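You operate a simulated robot arm through the tools that you are given. There is no shell and no other tool. Be economical: measure what you need, move in short steps, check, and stop when the job is done.

Carry out the task below with a simulated robot arm. There is one attempt and no reset: what you move stays moved.

TASK
Put the white drum from the window side of the quilt on top of the china canister and the teal drum on top of the stone block.
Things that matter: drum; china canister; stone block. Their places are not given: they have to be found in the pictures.

It is judged by the outcome, as a careful person would: the job done as asked, and still so three seconds after it is handed in. It fails if anything else is knocked over, pushed out of place, dropped, spilled or broken.

THE ROBOT
A 6-joint arm with a two-finger parallel gripper, fixed in place. Base frame: the origin is at the foot of the arm, x ahead of it, y to its left, z up; the work surface is at about z = 0. Lengths are in m, angles in degrees, forces in N, time in s.
With the tool pointing down near the work surface it reaches from about 0.14 to 0.58 m from the base axis. Its first joint turns from -66.0 to 66.0 degrees. Payload 2.1 kg.
Tool frame: the origin (TCP) lies between the finger pads and is the grasp point; the fingertips stand 0.03 m ahead of it; z points along the fingers, y is the line along which they close. The gripper opens to 0.094 m. The fingers are 0.028 m wide and 0.01 m thick; the gripper's body (0.05 by 0.096 m) begins 0.055 m behind the TCP.
Orientation is that of the tool frame in the base frame, as a unit quaternion [w, x, y, z]. With the fingers straight down and closing along the base's y, the tool's x points along the base's -x, its y along +y and its z along -z.

THE INTERFACE
- The arm moves only by the tool play_rows. Its argument "plan" is a list of rows, each a list of 7 numbers: the turn, a rotation vector about the tool's x, y, z in units of 6 degrees (1.0 is 6 degrees), then the shift along the tool's x, y, z in units of 50 mm (1.0 is 50 mm), then the gripper command, from -1 (shut) to 1 (fully open), values between in proportion. In form: [[wx, wy, wz, x, y, z, jaw], ...]. A call has 1 to 20 rows; each row shifts and turns the commanded pose from where the row before left it, along the tool's axes as they then stand. A call with a number of a shift or a turn outside -1 to 1 is refused whole. A row lasts 0.2 s, in which the tool goes at most 0.05 m and 8.6 degrees; a call with a longer step from one row to the next is refused whole, and so is a gripper value outside its range. A pose out of reach is approached as far as the arm can. The call stops where the force on the tool passes 40 N (or 10 N more than at its start, if that is more) or the arm is blocked; 0.2 s more then pass. The fingers move at their own pace (about 0.072 m/s each) and stop on an object; they squeeze with about 28 N. The grip force told is the motor's: it shows also when the fingers shut on nothing. Time passes only in rows, and 0.2 s behind the last, so rows that do not move let the fingers close. It gives the time, the measured TCP pose, the force on the tool (base axes), the opening and the grip force at its end, in the units of the frame above (readings bear some noise).
- Cameras (640 x 400 px; columns grow to the right, rows downward): "scene" is fixed at [0.0362, -0.3585, 0.4862]; the picture's right is [0.92, -0.40, 0.00], its down [-0.21, -0.48, -0.85] and it looks along [0.34, 0.78, -0.53] (base axes); focal length 325 px, centre (320, 200). "wrist" rides on the gripper at [-0.037, 0, -0.058] in the tool frame; the picture's right is [0.00, -1.00, 0.00], its down [0.97, 0.00, -0.24] and it looks along [0.24, 0.00, 0.97] (tool axes); focal length 218 px, centre (320, 200).
- grab_frame(camera): a new picture of that camera. No time passes.
- pixel_to_xyz(camera, pixels): there is no depth. For up to 12 entries [column, row, z] of the newest picture of that camera ("zoom" is the newest enlarged one), the place [x, y] in the base frame at which the ray of that pixel passes the height z, good to about 0.002 m. No time passes.
- inspect(camera, box): a new picture of the part [left, top, right, bottom] of that camera's present view, enlarged. No time passes.
- close_job(): hands the job in; it is judged then, once.

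Work in short steps. Measure before you move; look again where a grasp or a placing could have gone wrong, and mend it. You have 60 turns and 30 pictures in all, the two below and enlarged ones among them. Open the gripper and draw the arm clear of the work before you hand the job in, unless the task says otherwise; then end with one line.

The tools are called after "Emit:" by a JSON object that holds its "op" and its "data". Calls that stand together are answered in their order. play_rows: Moves the arm, as the interface text tells. Its arguments: {"type":"object","properties":{"plan":{"type":"array","items":{"type":"array","items":{"type":"number"}}}},"required":["plan"]} The other tools are called the same way: grab_frame (camera) takes a picture; pixel_to_xyz (camera, pixels) gives the place at which the rays of pixels pass given heights; inspect (camera, box) takes an enlarged picture of a part of a camera's view; close_job () hands the job in.

At the start:

```text
clock: 0.0
tool_pos: [0.3259, 0.1926, 0.2857]
tool_rot: [0.0, 0.0, 1.0, 0.002]
force: [0.2, -0.3, 0.1]
gripper_width: 0.0936
finger_force: 0.0
```

scene: 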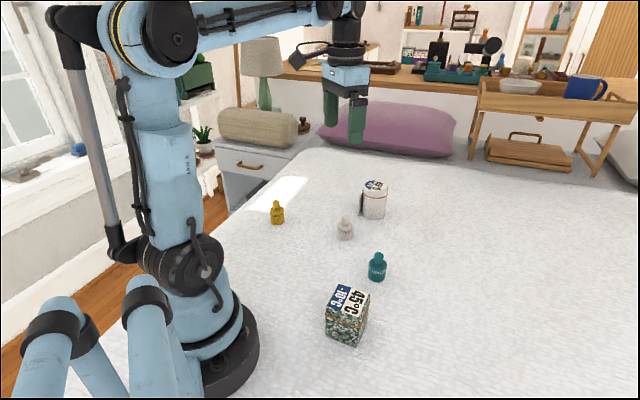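
wrist: 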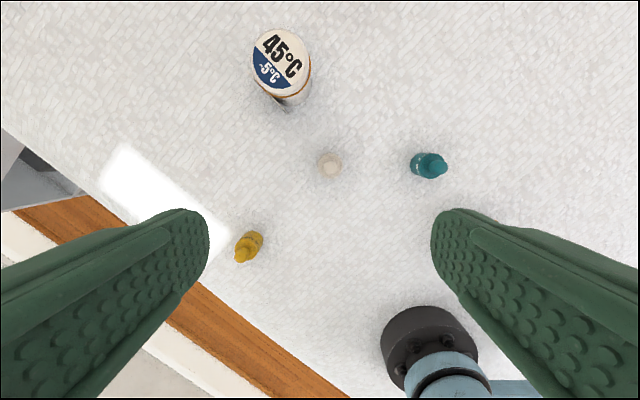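

The scene shows a white drum near (345,229), a teal one near (377,267), a yellow one near (277,213), the canister at (374,200) and the block at (347,315). I'll enlarge these areas to measure them.

Emit:
{"op": "inspect", "data": {"camera": "scene", "box": [250, 160, 410, 260]}}

Emit:
{"op": "inspect", "data": {"camera": "scene", "box": [290, 245, 450, 345]}}

Emit:
{"op": "inspect", "data": {"camera": "wrist", "box": [220, 10, 476, 170]}}

```text
4.00 times, centred on (330, 210) of scene
```

zoom: 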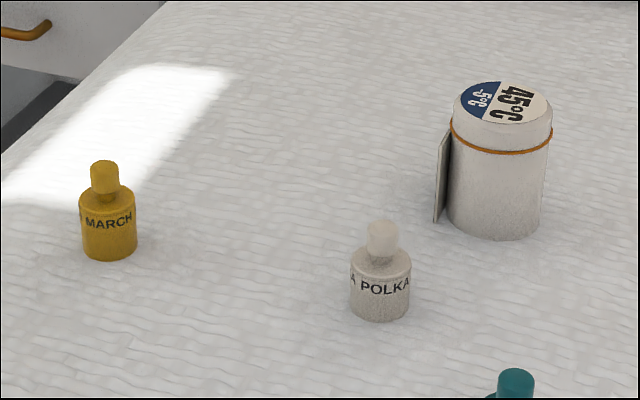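

```text
4.00 times, centred on (370, 295) of scene
```

zoom: 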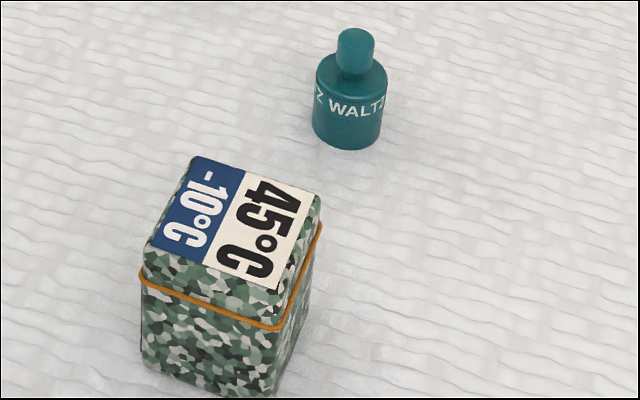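

```text
2.50 times, centred on (348, 90) of wrist
```

zoom: 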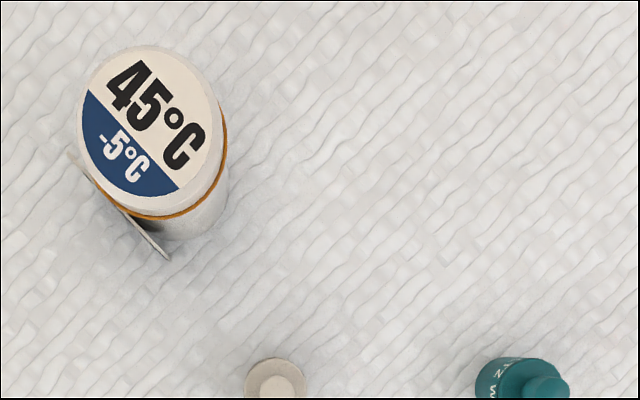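

I'll triangulate both drums, the canister and the block from the two cameras.

Emit:
{"op": "pixel_to_xyz", "data": {"camera": "scene", "pixels": [[345, 240, 0], [345.8, 217, 0.03], [345.8, 217, 0.04], [376.75, 282, 0], [378.5, 254, 0.03], [378.5, 254, 0.04], [375.75, 185.75, 0.06], [375.75, 185.75, 0.08], [373.75, 219.5, 0], [358, 344, 0], [325.5, 335, 0], [367, 322, 0]]}}

Emit:
{"op": "pixel_to_xyz", "data": {"camera": "wrist", "pixels": [[331, 166, 0.03], [331, 166, 0.04], [438, 165, 0.03], [438, 165, 0.04], [280, 60, 0.06], [280, 60, 0.08], [330, 163, 0.0], [424, 165, 0.0], [248, 246, 0.0]]}}

Emit:
{"op": "pixel_to_xyz", "data": {"camera": "scene", "pixels": [[338.5, 284.5, 0.05], [370, 293.5, 0.05], [360.5, 319.5, 0.05], [326.5, 307, 0.05], [338.5, 284.5, 0.065], [370, 293.5, 0.065], [360.5, 319.5, 0.065], [326.5, 307, 0.065]]}}

```text
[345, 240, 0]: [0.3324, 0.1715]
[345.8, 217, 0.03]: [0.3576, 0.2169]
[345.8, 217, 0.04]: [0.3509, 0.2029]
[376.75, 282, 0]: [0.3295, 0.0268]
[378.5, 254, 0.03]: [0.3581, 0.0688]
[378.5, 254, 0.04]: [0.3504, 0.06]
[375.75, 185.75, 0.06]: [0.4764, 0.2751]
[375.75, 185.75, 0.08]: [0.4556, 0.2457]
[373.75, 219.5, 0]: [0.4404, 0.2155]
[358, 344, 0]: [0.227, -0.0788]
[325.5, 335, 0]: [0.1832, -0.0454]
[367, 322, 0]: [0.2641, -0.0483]
```

```text
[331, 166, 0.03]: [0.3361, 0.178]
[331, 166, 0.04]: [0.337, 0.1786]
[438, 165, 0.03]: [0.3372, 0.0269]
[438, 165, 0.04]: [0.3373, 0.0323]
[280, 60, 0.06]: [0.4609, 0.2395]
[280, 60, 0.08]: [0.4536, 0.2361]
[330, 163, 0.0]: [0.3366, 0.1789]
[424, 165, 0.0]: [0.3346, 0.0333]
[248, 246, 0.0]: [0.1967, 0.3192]
```

```text
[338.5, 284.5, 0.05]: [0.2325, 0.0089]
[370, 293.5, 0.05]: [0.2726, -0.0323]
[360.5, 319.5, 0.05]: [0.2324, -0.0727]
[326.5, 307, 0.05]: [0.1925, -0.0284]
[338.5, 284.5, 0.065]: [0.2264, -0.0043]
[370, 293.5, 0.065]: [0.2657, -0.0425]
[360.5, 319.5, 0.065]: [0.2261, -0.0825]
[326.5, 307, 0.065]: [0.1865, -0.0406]
```

Estimates: white drum at (0.338,0.181) and about 0.057 tall, teal at (0.336,0.043), canister at (0.451,0.236) with its top at about 0.086, block at (0.228,-0.039) with its top at about 0.06. I'll move above the white drum and refine its position.

Emit:
{"op": "play_rows", "data": {"plan": [[0, 0, 0, -0.08, -0.077, 0.9, 1], [0, 0, 0, -0.08, -0.077, 0.9, 1], [0, 0, 0, -0.08, -0.077, 0.9, 1], [0, 0, 0, 0, 0, 0, 1]]}}

Emit:
{"op": "grab_frame", "data": {"camera": "wrist"}}

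Emit:
{"op": "grab_frame", "data": {"camera": "scene"}}

```text
clock: 1.0
tool_pos: [0.338, 0.1812, 0.1519]
tool_rot: [0.0, -0.002, 1.0, 0.001]
force: [-0.2, 0.4, 0.6]
gripper_width: 0.094
finger_force: 0.1
```

```text
24 pictures are left
```

wrist: 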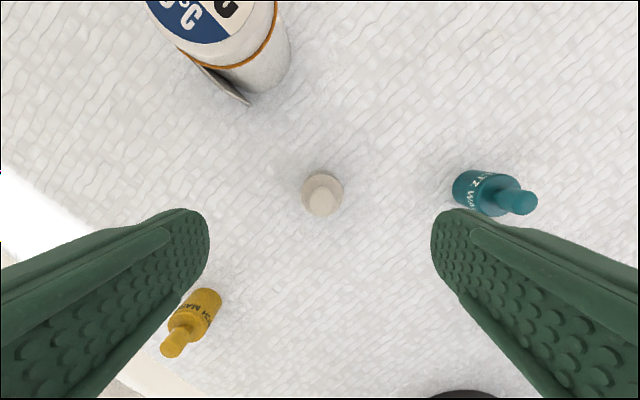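

```text
23 pictures are left
```

scene: 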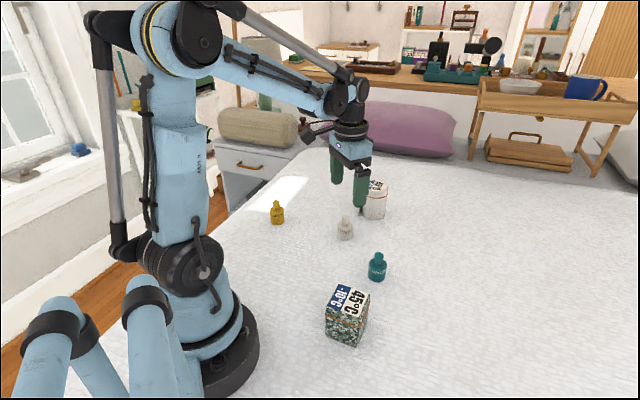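

The white knob top is at (322,202) and its body at (322,193). Next I'll convert those pixels.

Emit:
{"op": "pixel_to_xyz", "data": {"camera": "wrist", "pixels": [[322, 203, 0.055], [322, 193, 0.035], [302, 193, 0.035], [344, 193, 0.035], [481, 192, 0.0], [526, 202, 0.055]]}}

```text
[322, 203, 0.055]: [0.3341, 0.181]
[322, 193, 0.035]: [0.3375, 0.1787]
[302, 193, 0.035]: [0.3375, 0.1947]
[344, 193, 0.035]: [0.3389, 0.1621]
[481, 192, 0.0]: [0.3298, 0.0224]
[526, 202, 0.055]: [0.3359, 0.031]
```

The drum centre is about (0.336,0.180), diameter 0.033. I'll descend to z≈0.042 and close.

Emit:
{"op": "play_rows", "data": {"plan": [[0, 0, 0, 0.03, -0.02, 0.75, 1], [0, 0, 0, 0, 0, 0.75, 1], [0, 0, 0, 0, 0, 0.7, 1], [0, 0, 0, 0, 0, 0, 1], [0, 0, 0, 0, 0, 0, -1], [0, 0, 0, 0, 0, 0, -1], [0, 0, 0, 0, 0, 0, -1], [0, 0, 0, 0, 0, 0, -1]]}}

Emit:
{"op": "grab_frame", "data": {"camera": "wrist"}}

```text
clock: 2.8
tool_pos: [0.3374, 0.1826, 0.0411]
tool_rot: [0.0, 0.0, 1.0, 0.001]
force: [0.0, -0.1, -0.6]
gripper_width: 0.0342
finger_force: 27.7
```

```text
22 pictures are left
```

wrist: 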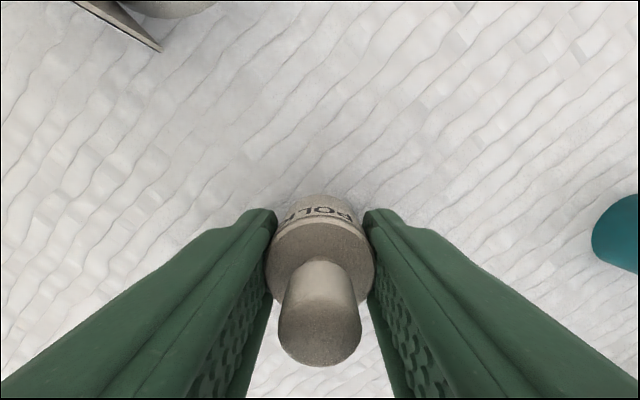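

The drum is gripped (width 0.034). I'll lift straight up and look at the canister again.

Emit:
{"op": "play_rows", "data": {"plan": [[0, 0, 0, 0, 0, -0.4, -1], [0, 0, 0, 0, 0, -0.8, -1], [0, 0, 0, 0, 0, -0.8, -1], [0, 0, 0, 0, 0, -0.8, -1], [0, 0, 0, 0, 0, -0.6, -1], [0, 0, 0, 0, 0, 0, -1]]}}

Emit:
{"op": "grab_frame", "data": {"camera": "wrist"}}

```text
clock: 4.2
tool_pos: [0.3364, 0.1816, 0.2117]
tool_rot: [-0.001, 0.0, 1.0, 0.001]
force: [-1.0, 0.1, -0.1]
gripper_width: 0.0
finger_force: 27.3
```

```text
21 pictures are left
```

wrist: 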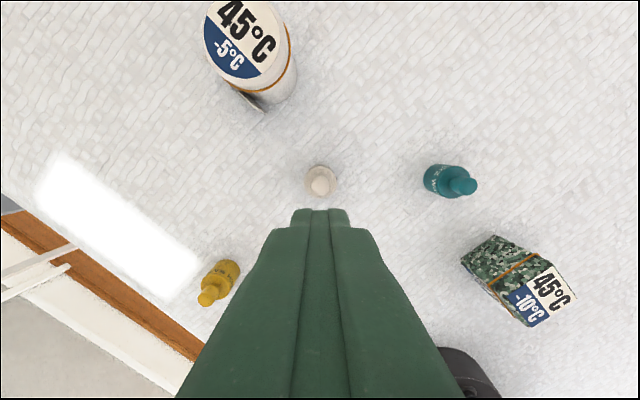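

The fingers shut on nothing: the drum slipped out and still stands at (320,180). I'll look at its shape closely to see why.

Emit:
{"op": "inspect", "data": {"camera": "scene", "box": [325, 207, 365, 247]}}

Emit:
{"op": "inspect", "data": {"camera": "wrist", "box": [280, 150, 360, 200]}}

Emit:
{"op": "pixel_to_xyz", "data": {"camera": "wrist", "pixels": [[321, 186, 0.055], [321, 180, 0.035], [464, 187, 0.055], [447, 180, 0.018], [245, 38, 0.086]]}}

```text
10.00 times, centred on (345, 227) of scene
```

zoom: 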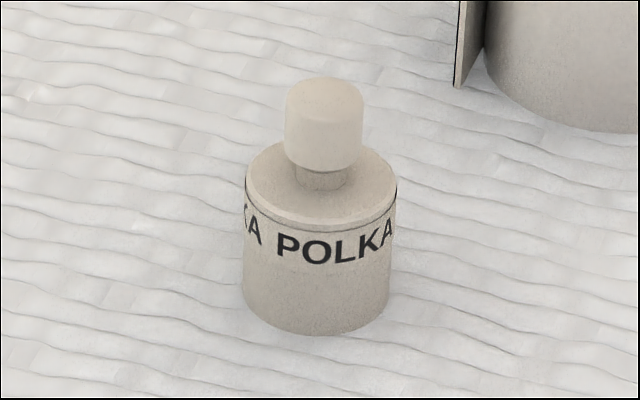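

```text
8.00 times, centred on (320, 175) of wrist
```

zoom: 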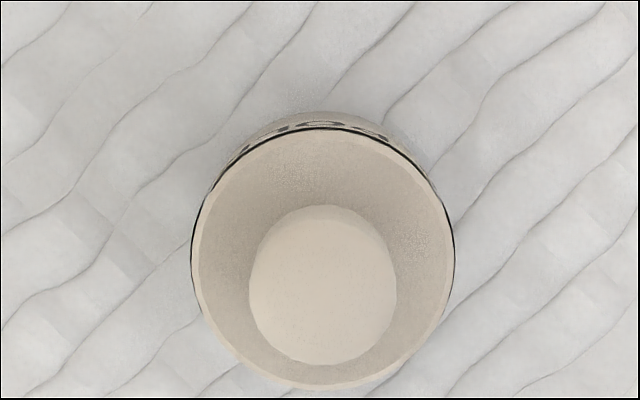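

```text
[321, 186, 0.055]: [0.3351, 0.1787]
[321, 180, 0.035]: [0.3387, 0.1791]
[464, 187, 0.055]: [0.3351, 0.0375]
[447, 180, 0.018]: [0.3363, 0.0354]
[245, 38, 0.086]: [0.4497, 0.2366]
```

The body is smooth and slippery, while the knob looks matte and flared over a neck, like a handle. I'll grip the knob with the tips just above the shoulder (TCP z≈0.068) and lift slowly at first.

Emit:
{"op": "play_rows", "data": {"plan": [[0, 0, 0, 0, -0.04, 0, 0.2], [0, 0, 0, 0, 0, 0, 0.2], [0, 0, 0, 0, 0, 0.8, 0.2], [0, 0, 0, 0, 0, 0.8, 0.2], [0, 0, 0, 0, 0, 0.8, 0.2], [0, 0, 0, 0, 0, 0.47, 0.2], [0, 0, 0, 0, 0, 0, 0.2], [0, 0, 0, 0, 0, 0, -1], [0, 0, 0, 0, 0, 0, -1], [0, 0, 0, 0, 0, 0, -1], [0, 0, 0, 0, 0, 0, -1]]}}

Emit:
{"op": "grab_frame", "data": {"camera": "wrist"}}

```text
clock: 6.6
tool_pos: [0.3365, 0.1797, 0.067]
tool_rot: [0.0, -0.001, 1.0, 0.001]
force: [-0.2, -0.1, 1.0]
gripper_width: 0.0336
finger_force: 28.5
```

```text
18 pictures are left
```

wrist: 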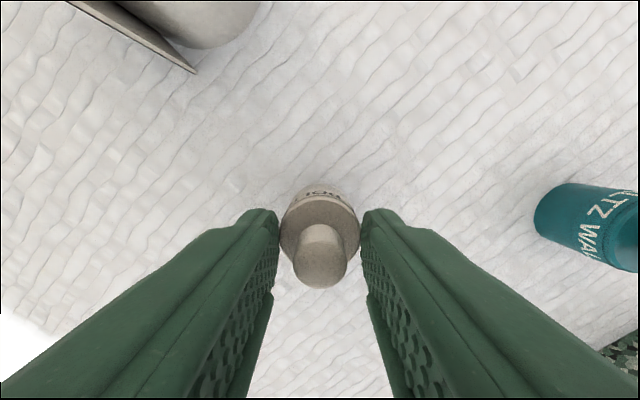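

The width of 0.0336 shows the tips caught the body's rim, so the shoulder is higher than 0.037. I'll reopen, go up 8 mm and close on the knob.

Emit:
{"op": "play_rows", "data": {"plan": [[0, 0, 0, 0, 0, 0, 0.2], [0, 0, 0, 0, 0, 0, 0.2], [0, 0, 0, 0, 0, -0.16, 0.2], [0, 0, 0, 0, 0, 0, -1], [0, 0, 0, 0, 0, 0, -1], [0, 0, 0, 0, 0, 0, -1], [0, 0, 0, 0, 0, 0, -1]]}}

```text
clock: 8.2
tool_pos: [0.3359, 0.1788, 0.0746]
tool_rot: [0.0, 0.0, 1.0, 0.0]
force: [0.7, 0.2, 0.0]
gripper_width: 0.0167
finger_force: 27.7
```

Width is now 0.0167, so this is the knob. I'll lift slowly by about 10 mm and see whether it holds.

Emit:
{"op": "play_rows", "data": {"plan": [[0, 0, 0, 0, 0, -0.05, -1], [0, 0, 0, 0, 0, -0.1, -1], [0, 0, 0, 0, 0, -0.15, -1], [0, 0, 0, 0, 0, -0.3, -1], [0, 0, 0, 0, 0, 0, -1]]}}

Emit:
{"op": "grab_frame", "data": {"camera": "wrist"}}

```text
clock: 9.4
tool_pos: [0.3369, 0.1794, 0.1047]
tool_rot: [0.001, 0.0, 1.0, 0.0]
force: [0.0, -0.7, -0.1]
gripper_width: 0.0167
finger_force: 27.9
```

```text
17 pictures are left
```

wrist: 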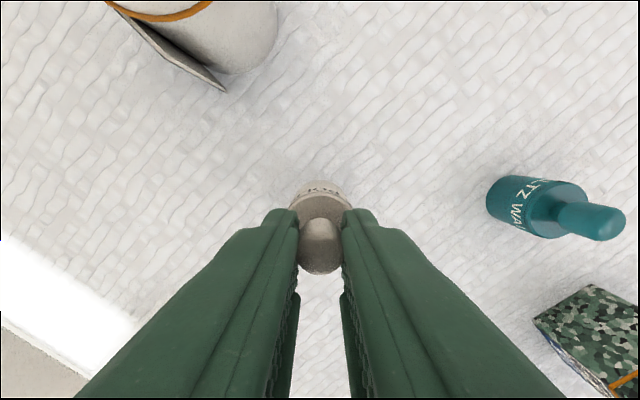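

The knob hold works. I'll raise to z≈0.205, then carry to above the canister at (0.450,0.2365).

Emit:
{"op": "play_rows", "data": {"plan": [[0, 0, 0, 0, 0, -0.4, -1], [0, 0, 0, 0, 0, -0.6, -1], [0, 0, 0, 0, 0, -0.6, -1], [0, 0, 0, 0, 0, -0.4, -1], [0, 0, 0, -0.3, 0.15, 0, -1], [0, 0, 0, -0.5, 0.25, 0, -1], [0, 0, 0, -0.56, 0.29, 0, -1], [0, 0, 0, -0.5, 0.25, 0, -1], [0, 0, 0, -0.4, 0.2, 0, -1], [0, 0, 0, 0, 0, 0, -1]]}}

Emit:
{"op": "inspect", "data": {"camera": "scene", "box": [330, 130, 426, 230]}}

Emit:
{"op": "grab_frame", "data": {"camera": "wrist"}}

```text
clock: 11.6
tool_pos: [0.4487, 0.2362, 0.2047]
tool_rot: [0.001, 0.0, 1.0, 0.001]
force: [-0.8, 0.0, -1.0]
gripper_width: 0.0164
finger_force: 28.2
```

```text
4.00 times, centred on (378, 180) of scene
```

zoom: 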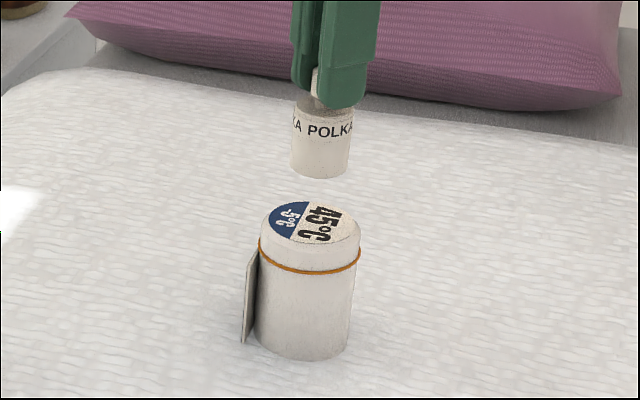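

```text
15 pictures are left
```

wrist: 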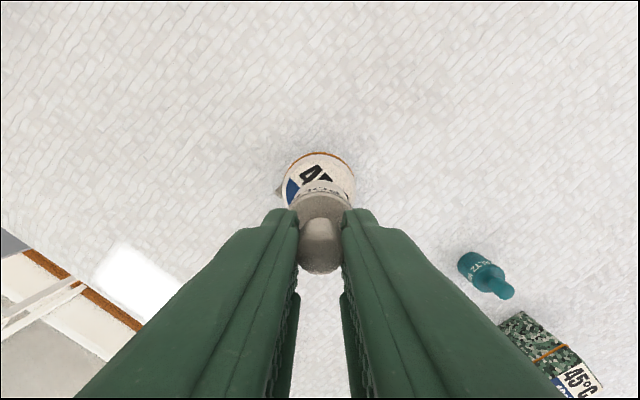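

The drum hangs over the canister. I'll check alignment with the lid edges in the wrist view: left 283, right 355, far rim 150 (the orange band sits slightly lower).

Emit:
{"op": "pixel_to_xyz", "data": {"camera": "wrist", "pixels": [[283, 185, 0.08], [355, 185, 0.08], [318, 155, 0.086], [318, 151, 0.075]]}}

Emit:
{"op": "pixel_to_xyz", "data": {"camera": "zoom", "pixels": [[320, 180, 0.13]]}}

Emit:
{"op": "inspect", "data": {"camera": "scene", "box": [350, 165, 406, 225]}}

Emit:
{"op": "pixel_to_xyz", "data": {"camera": "scene", "pixels": [[375.7, 186, 0.086], [375.7, 186, 0.09], [375.7, 186, 0.082]]}}

```text
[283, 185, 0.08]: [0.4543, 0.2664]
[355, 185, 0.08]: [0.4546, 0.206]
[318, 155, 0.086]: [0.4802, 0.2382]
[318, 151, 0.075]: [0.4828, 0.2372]
```

```text
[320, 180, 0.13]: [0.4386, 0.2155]
```

```text
6.67 times, centred on (378, 195) of scene
```

zoom: 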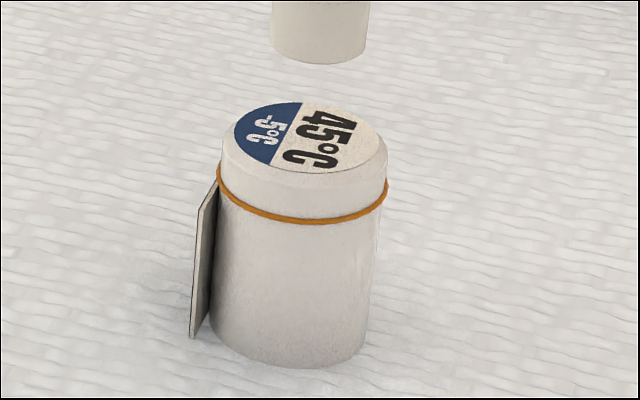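

```text
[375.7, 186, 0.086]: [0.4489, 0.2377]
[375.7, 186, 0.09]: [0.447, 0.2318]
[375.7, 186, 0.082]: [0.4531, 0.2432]
```

Lid centre is about (0.451,0.237), and the tool is within 2 mm of it. I'll lower to just above the lid, then feel for contact in small steps.

Emit:
{"op": "play_rows", "data": {"plan": [[0, 0, 0, -0.04, 0.015, 0.3, -1], [0, 0, 0, 0, 0, 0.3, -1], [0, 0, 0, 0, 0, 0.15, -1], [0, 0, 0, 0, 0, 0, -1]]}}

Emit:
{"op": "inspect", "data": {"camera": "scene", "box": [350, 145, 406, 205]}}

```text
clock: 12.6
tool_pos: [0.4493, 0.2357, 0.1679]
tool_rot: [0.0, 0.0, 1.0, 0.0]
force: [0.4, -0.6, -1.0]
gripper_width: 0.0166
finger_force: 27.6
```

```text
6.67 times, centred on (378, 175) of scene
```

zoom: 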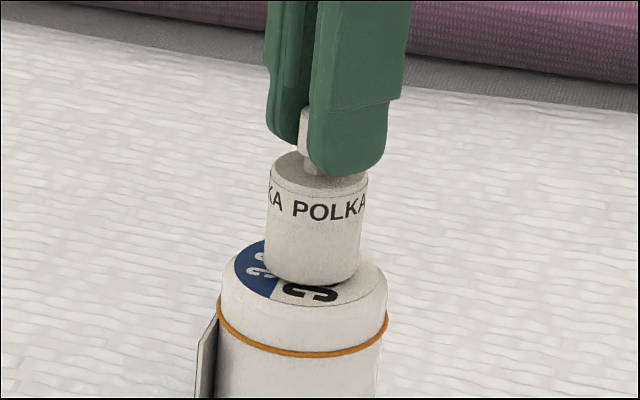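

Emit:
{"op": "play_rows", "data": {"plan": [[0, 0, 0, 0, 0, 0.05, -1], [0, 0, 0, 0, 0, 0.04, -1], [0, 0, 0, 0, 0, 0, -1]]}}

```text
clock: 13.4
tool_pos: [0.4512, 0.2381, 0.1637]
tool_rot: [0.0, 0.0, 1.0, 0.001]
force: [0.4, 0.2, 25.1]
gripper_width: 0.0173
finger_force: 27.6
```

Contact is made (25 N) at z 0.164. I'll ease up 1 mm, open and withdraw straight up.

Emit:
{"op": "play_rows", "data": {"plan": [[0, 0, 0, 0, 0, -0.02, -1], [0, 0, 0, 0, 0, 0, -0.2], [0, 0, 0, 0, 0, 0, 0], [0, 0, 0, 0, 0, 0, 0], [0, 0, 0, 0, 0, -0.5, 0], [0, 0, 0, 0, 0, -0.8, 0], [0, 0, 0, 0, 0, 0, 0]]}}

Emit:
{"op": "inspect", "data": {"camera": "scene", "box": [330, 140, 420, 230]}}

```text
clock: 15.0
tool_pos: [0.4521, 0.2372, 0.2296]
tool_rot: [0.0, 0.0, 1.0, 0.001]
force: [-0.1, 0.3, 1.2]
gripper_width: 0.0469
finger_force: 0.0
```

```text
4.44 times, centred on (375, 185) of scene
```

zoom: 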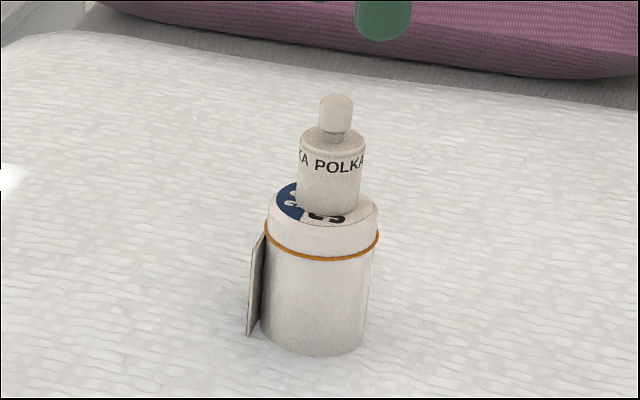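

The white drum stands well on the canister. I'll go to above the teal drum and measure it.

Emit:
{"op": "play_rows", "data": {"plan": [[0, 0, 0, 0.387, -0.664, 0, 0], [0, 0, 0, 0.387, -0.664, 0, 0], [0, 0, 0, 0.387, -0.664, 0, 0], [0, 0, 0, 0.387, -0.664, 0, 0], [0, 0, 0, 0.387, -0.664, 0, 0], [0, 0, 0, 0.387, -0.664, 0, 0], [0, 0, 0, 0, 0, 0.7, 0.2], [0, 0, 0, 0, 0, 0.7, 0.2], [0, 0, 0, 0, 0, 0, 0.2]]}}

Emit:
{"op": "grab_frame", "data": {"camera": "wrist"}}

```text
clock: 17.0
tool_pos: [0.3338, 0.0377, 0.1594]
tool_rot: [0.0, -0.001, 1.0, 0.001]
force: [0.9, 0.4, -0.2]
gripper_width: 0.0562
finger_force: 0.1
```

```text
11 pictures are left
```

wrist: 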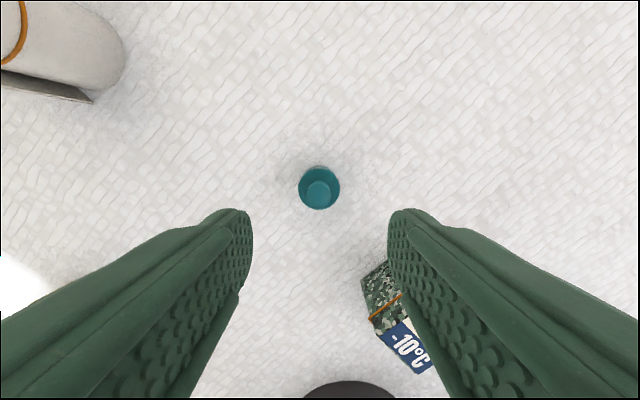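

Emit:
{"op": "pixel_to_xyz", "data": {"camera": "wrist", "pixels": [[319, 193, 0.061], [319, 188, 0.038], [299, 188, 0.038], [340, 188, 0.038]]}}

```text
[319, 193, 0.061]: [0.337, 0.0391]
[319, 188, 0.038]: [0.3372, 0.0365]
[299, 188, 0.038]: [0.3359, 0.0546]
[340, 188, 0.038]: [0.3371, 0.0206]
```

The teal drum's centre is (0.337,0.038). I'll descend to z≈0.0746 and close on the knob, then lift gently.

Emit:
{"op": "play_rows", "data": {"plan": [[0, 0, 0, -0.06, 0, 0.6, 0.2], [0, 0, 0, 0, 0, 0.6, 0.2], [0, 0, 0, 0, 0, 0.49, 0.2], [0, 0, 0, 0, 0, 0, 0.2], [0, 0, 0, 0, 0, 0, -1], [0, 0, 0, 0, 0, 0, -1], [0, 0, 0, 0, 0, 0, -1], [0, 0, 0, 0, 0, 0, -1]]}}

```text
clock: 18.8
tool_pos: [0.3387, 0.0384, 0.0742]
tool_rot: [-0.001, 0.0, 1.0, 0.0]
force: [0.3, 0.6, 0.1]
gripper_width: 0.0167
finger_force: 27.6
```

The knob is gripped at 0.0167. Lifting.

Emit:
{"op": "play_rows", "data": {"plan": [[0, 0, 0, 0, 0, -0.05, -1], [0, 0, 0, 0, 0, -0.15, -1], [0, 0, 0, 0, 0, -0.4, -1], [0, 0, 0, 0, 0, -0.6, -1], [0, 0, 0, 0, 0, -0.6, -1], [0, 0, 0, 0, 0, -0.5, -1], [0, 0, 0, 0, 0, -0.2, -1], [0, 0, 0, 0, 0, 0, -1]]}}

Emit:
{"op": "grab_frame", "data": {"camera": "wrist"}}

```text
clock: 20.6
tool_pos: [0.3385, 0.0374, 0.1994]
tool_rot: [0.0, 0.001, 1.0, 0.002]
force: [-0.6, 0.1, -0.7]
gripper_width: 0.0166
finger_force: 27.8
```

```text
10 pictures are left
```

wrist: 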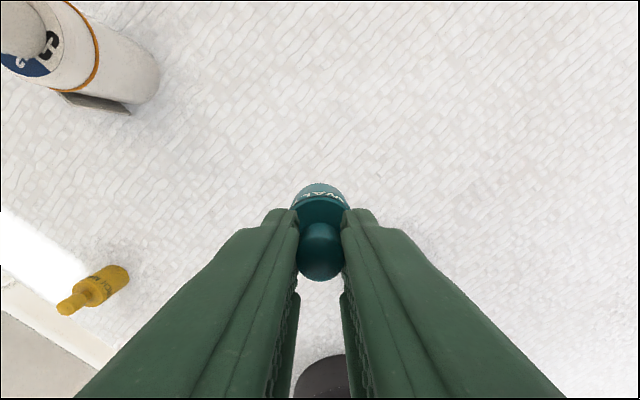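

The teal drum is held. I'll carry it to above the block, near (0.228,-0.039).

Emit:
{"op": "play_rows", "data": {"plan": [[0, 0, 0, 0.25, -0.17, 0, -1], [0, 0, 0, 0.45, -0.31, 0, -1], [0, 0, 0, 0.55, -0.38, 0, -1], [0, 0, 0, 0.5, -0.36, 0, -1], [0, 0, 0, 0.3, -0.2, 0, -1], [0, 0, 0, 0.16, -0.11, 0, -1], [0, 0, 0, 0, 0, 0, -1]]}}

Emit:
{"op": "inspect", "data": {"camera": "scene", "box": [280, 200, 420, 350]}}

Emit:
{"op": "inspect", "data": {"camera": "wrist", "box": [240, 120, 400, 260]}}

```text
clock: 22.2
tool_pos: [0.2285, -0.0394, 0.1987]
tool_rot: [0.0, -0.001, 1.0, 0.0]
force: [0.2, -0.1, -1.5]
gripper_width: 0.0164
finger_force: 27.9
```

```text
2.67 times, centred on (350, 275) of scene
```

zoom: 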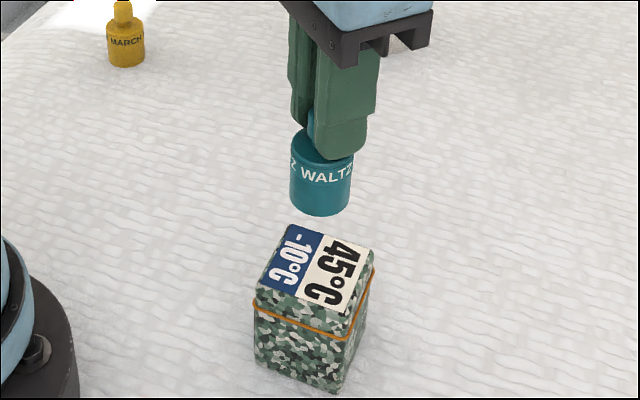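

```text
2.86 times, centred on (320, 190) of wrist
```

zoom: 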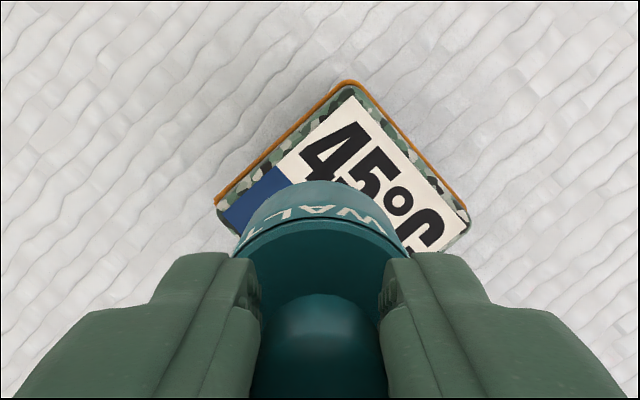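

I'll check the block's top corners from the wrist zoom: far (347,90), left (222,212), right (462,230).

Emit:
{"op": "pixel_to_xyz", "data": {"camera": "zoom", "pixels": [[347, 92, 0.06], [220, 215, 0.06], [463, 230, 0.06], [347, 92, 0.07], [220, 215, 0.07], [463, 230, 0.07]]}}

Emit:
{"op": "pixel_to_xyz", "data": {"camera": "scene", "pixels": [[389, 284.5, 0.07], [388.5, 284.5, 0.06]]}}

```text
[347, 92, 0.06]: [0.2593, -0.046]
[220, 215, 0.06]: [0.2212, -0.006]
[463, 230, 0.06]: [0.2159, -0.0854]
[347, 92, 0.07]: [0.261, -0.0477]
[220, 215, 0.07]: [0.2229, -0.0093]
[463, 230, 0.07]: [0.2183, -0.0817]
```

```text
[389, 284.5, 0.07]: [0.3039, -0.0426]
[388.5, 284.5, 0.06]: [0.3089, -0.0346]
```

Both cameras agree that the block top is at z≈0.07, centred on about (0.2225,-0.046). I'll correct by about 6 mm in each axis and lower to just above it.

Emit:
{"op": "play_rows", "data": {"plan": [[0, 0, 0, 0.12, -0.13, 0, -1], [0, 0, 0, 0, 0, 0.35, -1], [0, 0, 0, 0, 0, 0.3, -1], [0, 0, 0, 0, 0, 0.2, -1], [0, 0, 0, 0, 0, 0, -1]]}}

Emit:
{"op": "inspect", "data": {"camera": "scene", "box": [300, 240, 396, 350]}}

Emit:
{"op": "inspect", "data": {"camera": "wrist", "box": [240, 120, 400, 260]}}

```text
clock: 23.4
tool_pos: [0.2223, -0.0465, 0.1567]
tool_rot: [0.0, 0.0, 1.0, 0.001]
force: [-0.1, 0.3, -1.8]
gripper_width: 0.0166
finger_force: 28.3
```

```text
3.64 times, centred on (348, 295) of scene
```

zoom: 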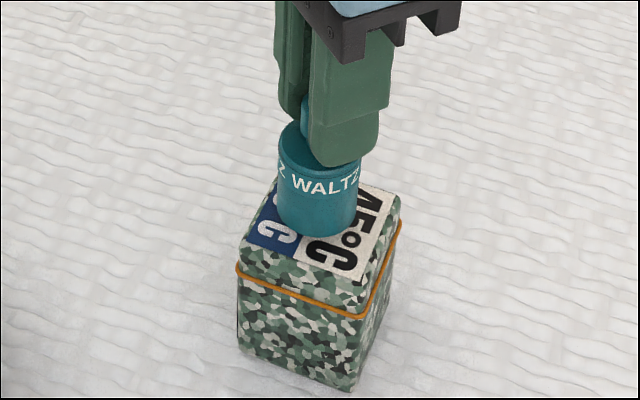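

```text
2.86 times, centred on (320, 190) of wrist
```

zoom: 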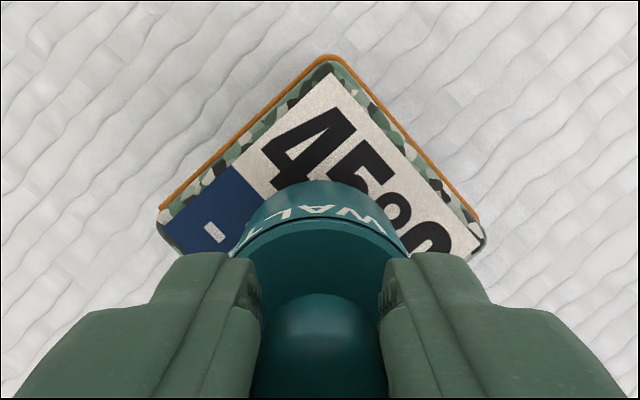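

Well centred, with about 10 mm left. I'll lower gently to contact.

Emit:
{"op": "play_rows", "data": {"plan": [[0, 0, 0, 0, 0, 0.1, -1], [0, 0, 0, 0, 0, 0.08, -1], [0, 0, 0, 0, 0, 0, -1]]}}

```text
clock: 24.2
tool_pos: [0.2214, -0.0451, 0.1484]
tool_rot: [0.0, 0.001, 1.0, 0.001]
force: [-1.4, 1.0, 24.1]
gripper_width: 0.0164
finger_force: 28.3
```

Contact is made (24 N) at z 0.148. I'll ease up 1 mm, open and rise.

Emit:
{"op": "play_rows", "data": {"plan": [[0, 0, 0, 0, 0, -0.02, -1], [0, 0, 0, 0, 0, 0, -0.2], [0, 0, 0, 0, 0, 0, 0], [0, 0, 0, 0, 0, 0, 0], [0, 0, 0, 0, 0, -0.5, 0], [0, 0, 0, 0, 0, -0.9, 0], [0, 0, 0, 0, 0, -0.9, 0], [0, 0, 0, -0.8, 0, 0, 0.5], [0, 0, 0, -0.8, 0, 0, 1], [0, 0, 0, 0, 0, 0, 1]]}}

Emit:
{"op": "grab_frame", "data": {"camera": "scene"}}

Emit:
{"op": "inspect", "data": {"camera": "scene", "box": [290, 150, 430, 350]}}

```text
clock: 26.4
tool_pos: [0.3012, -0.0454, 0.2646]
tool_rot: [0.0, -0.001, 1.0, 0.0]
force: [-0.6, -0.6, 0.7]
gripper_width: 0.0942
finger_force: 0.1
```

```text
5 pictures are left
```

scene: 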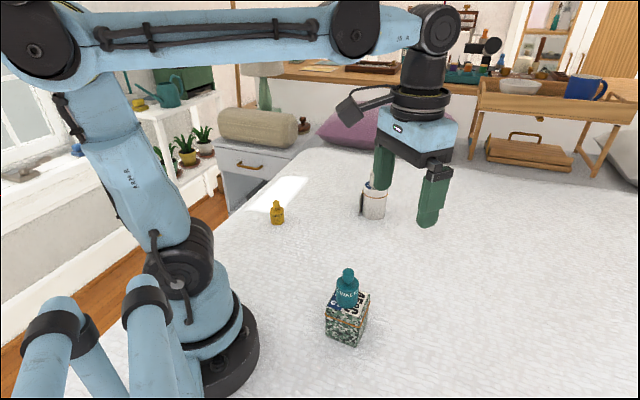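

```text
2.00 times, centred on (360, 250) of scene
```

zoom: 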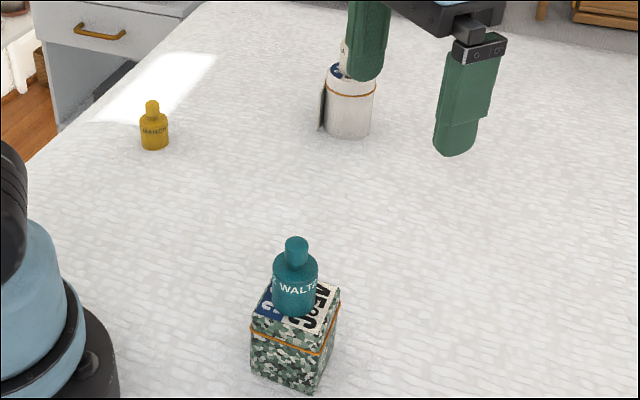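

The teal drum stands on the block. One wrist picture to confirm the white drum, which a finger hides here.

Emit:
{"op": "grab_frame", "data": {"camera": "wrist"}}

```text
3 pictures are left
```

wrist: 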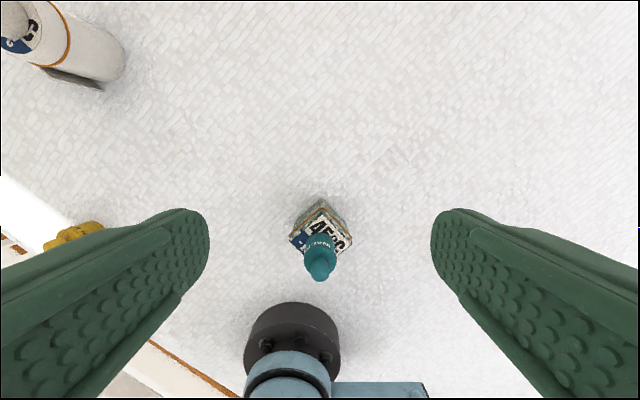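

Both drums stand in place, the gripper is open and the arm is clear, so I'm handing in.

Emit:
{"op": "close_job", "data": {}}

```text
The job is handed in.
```

The white drum is on top of the china canister and the teal drum is on top of the stone block; both were standing when I handed the job in.
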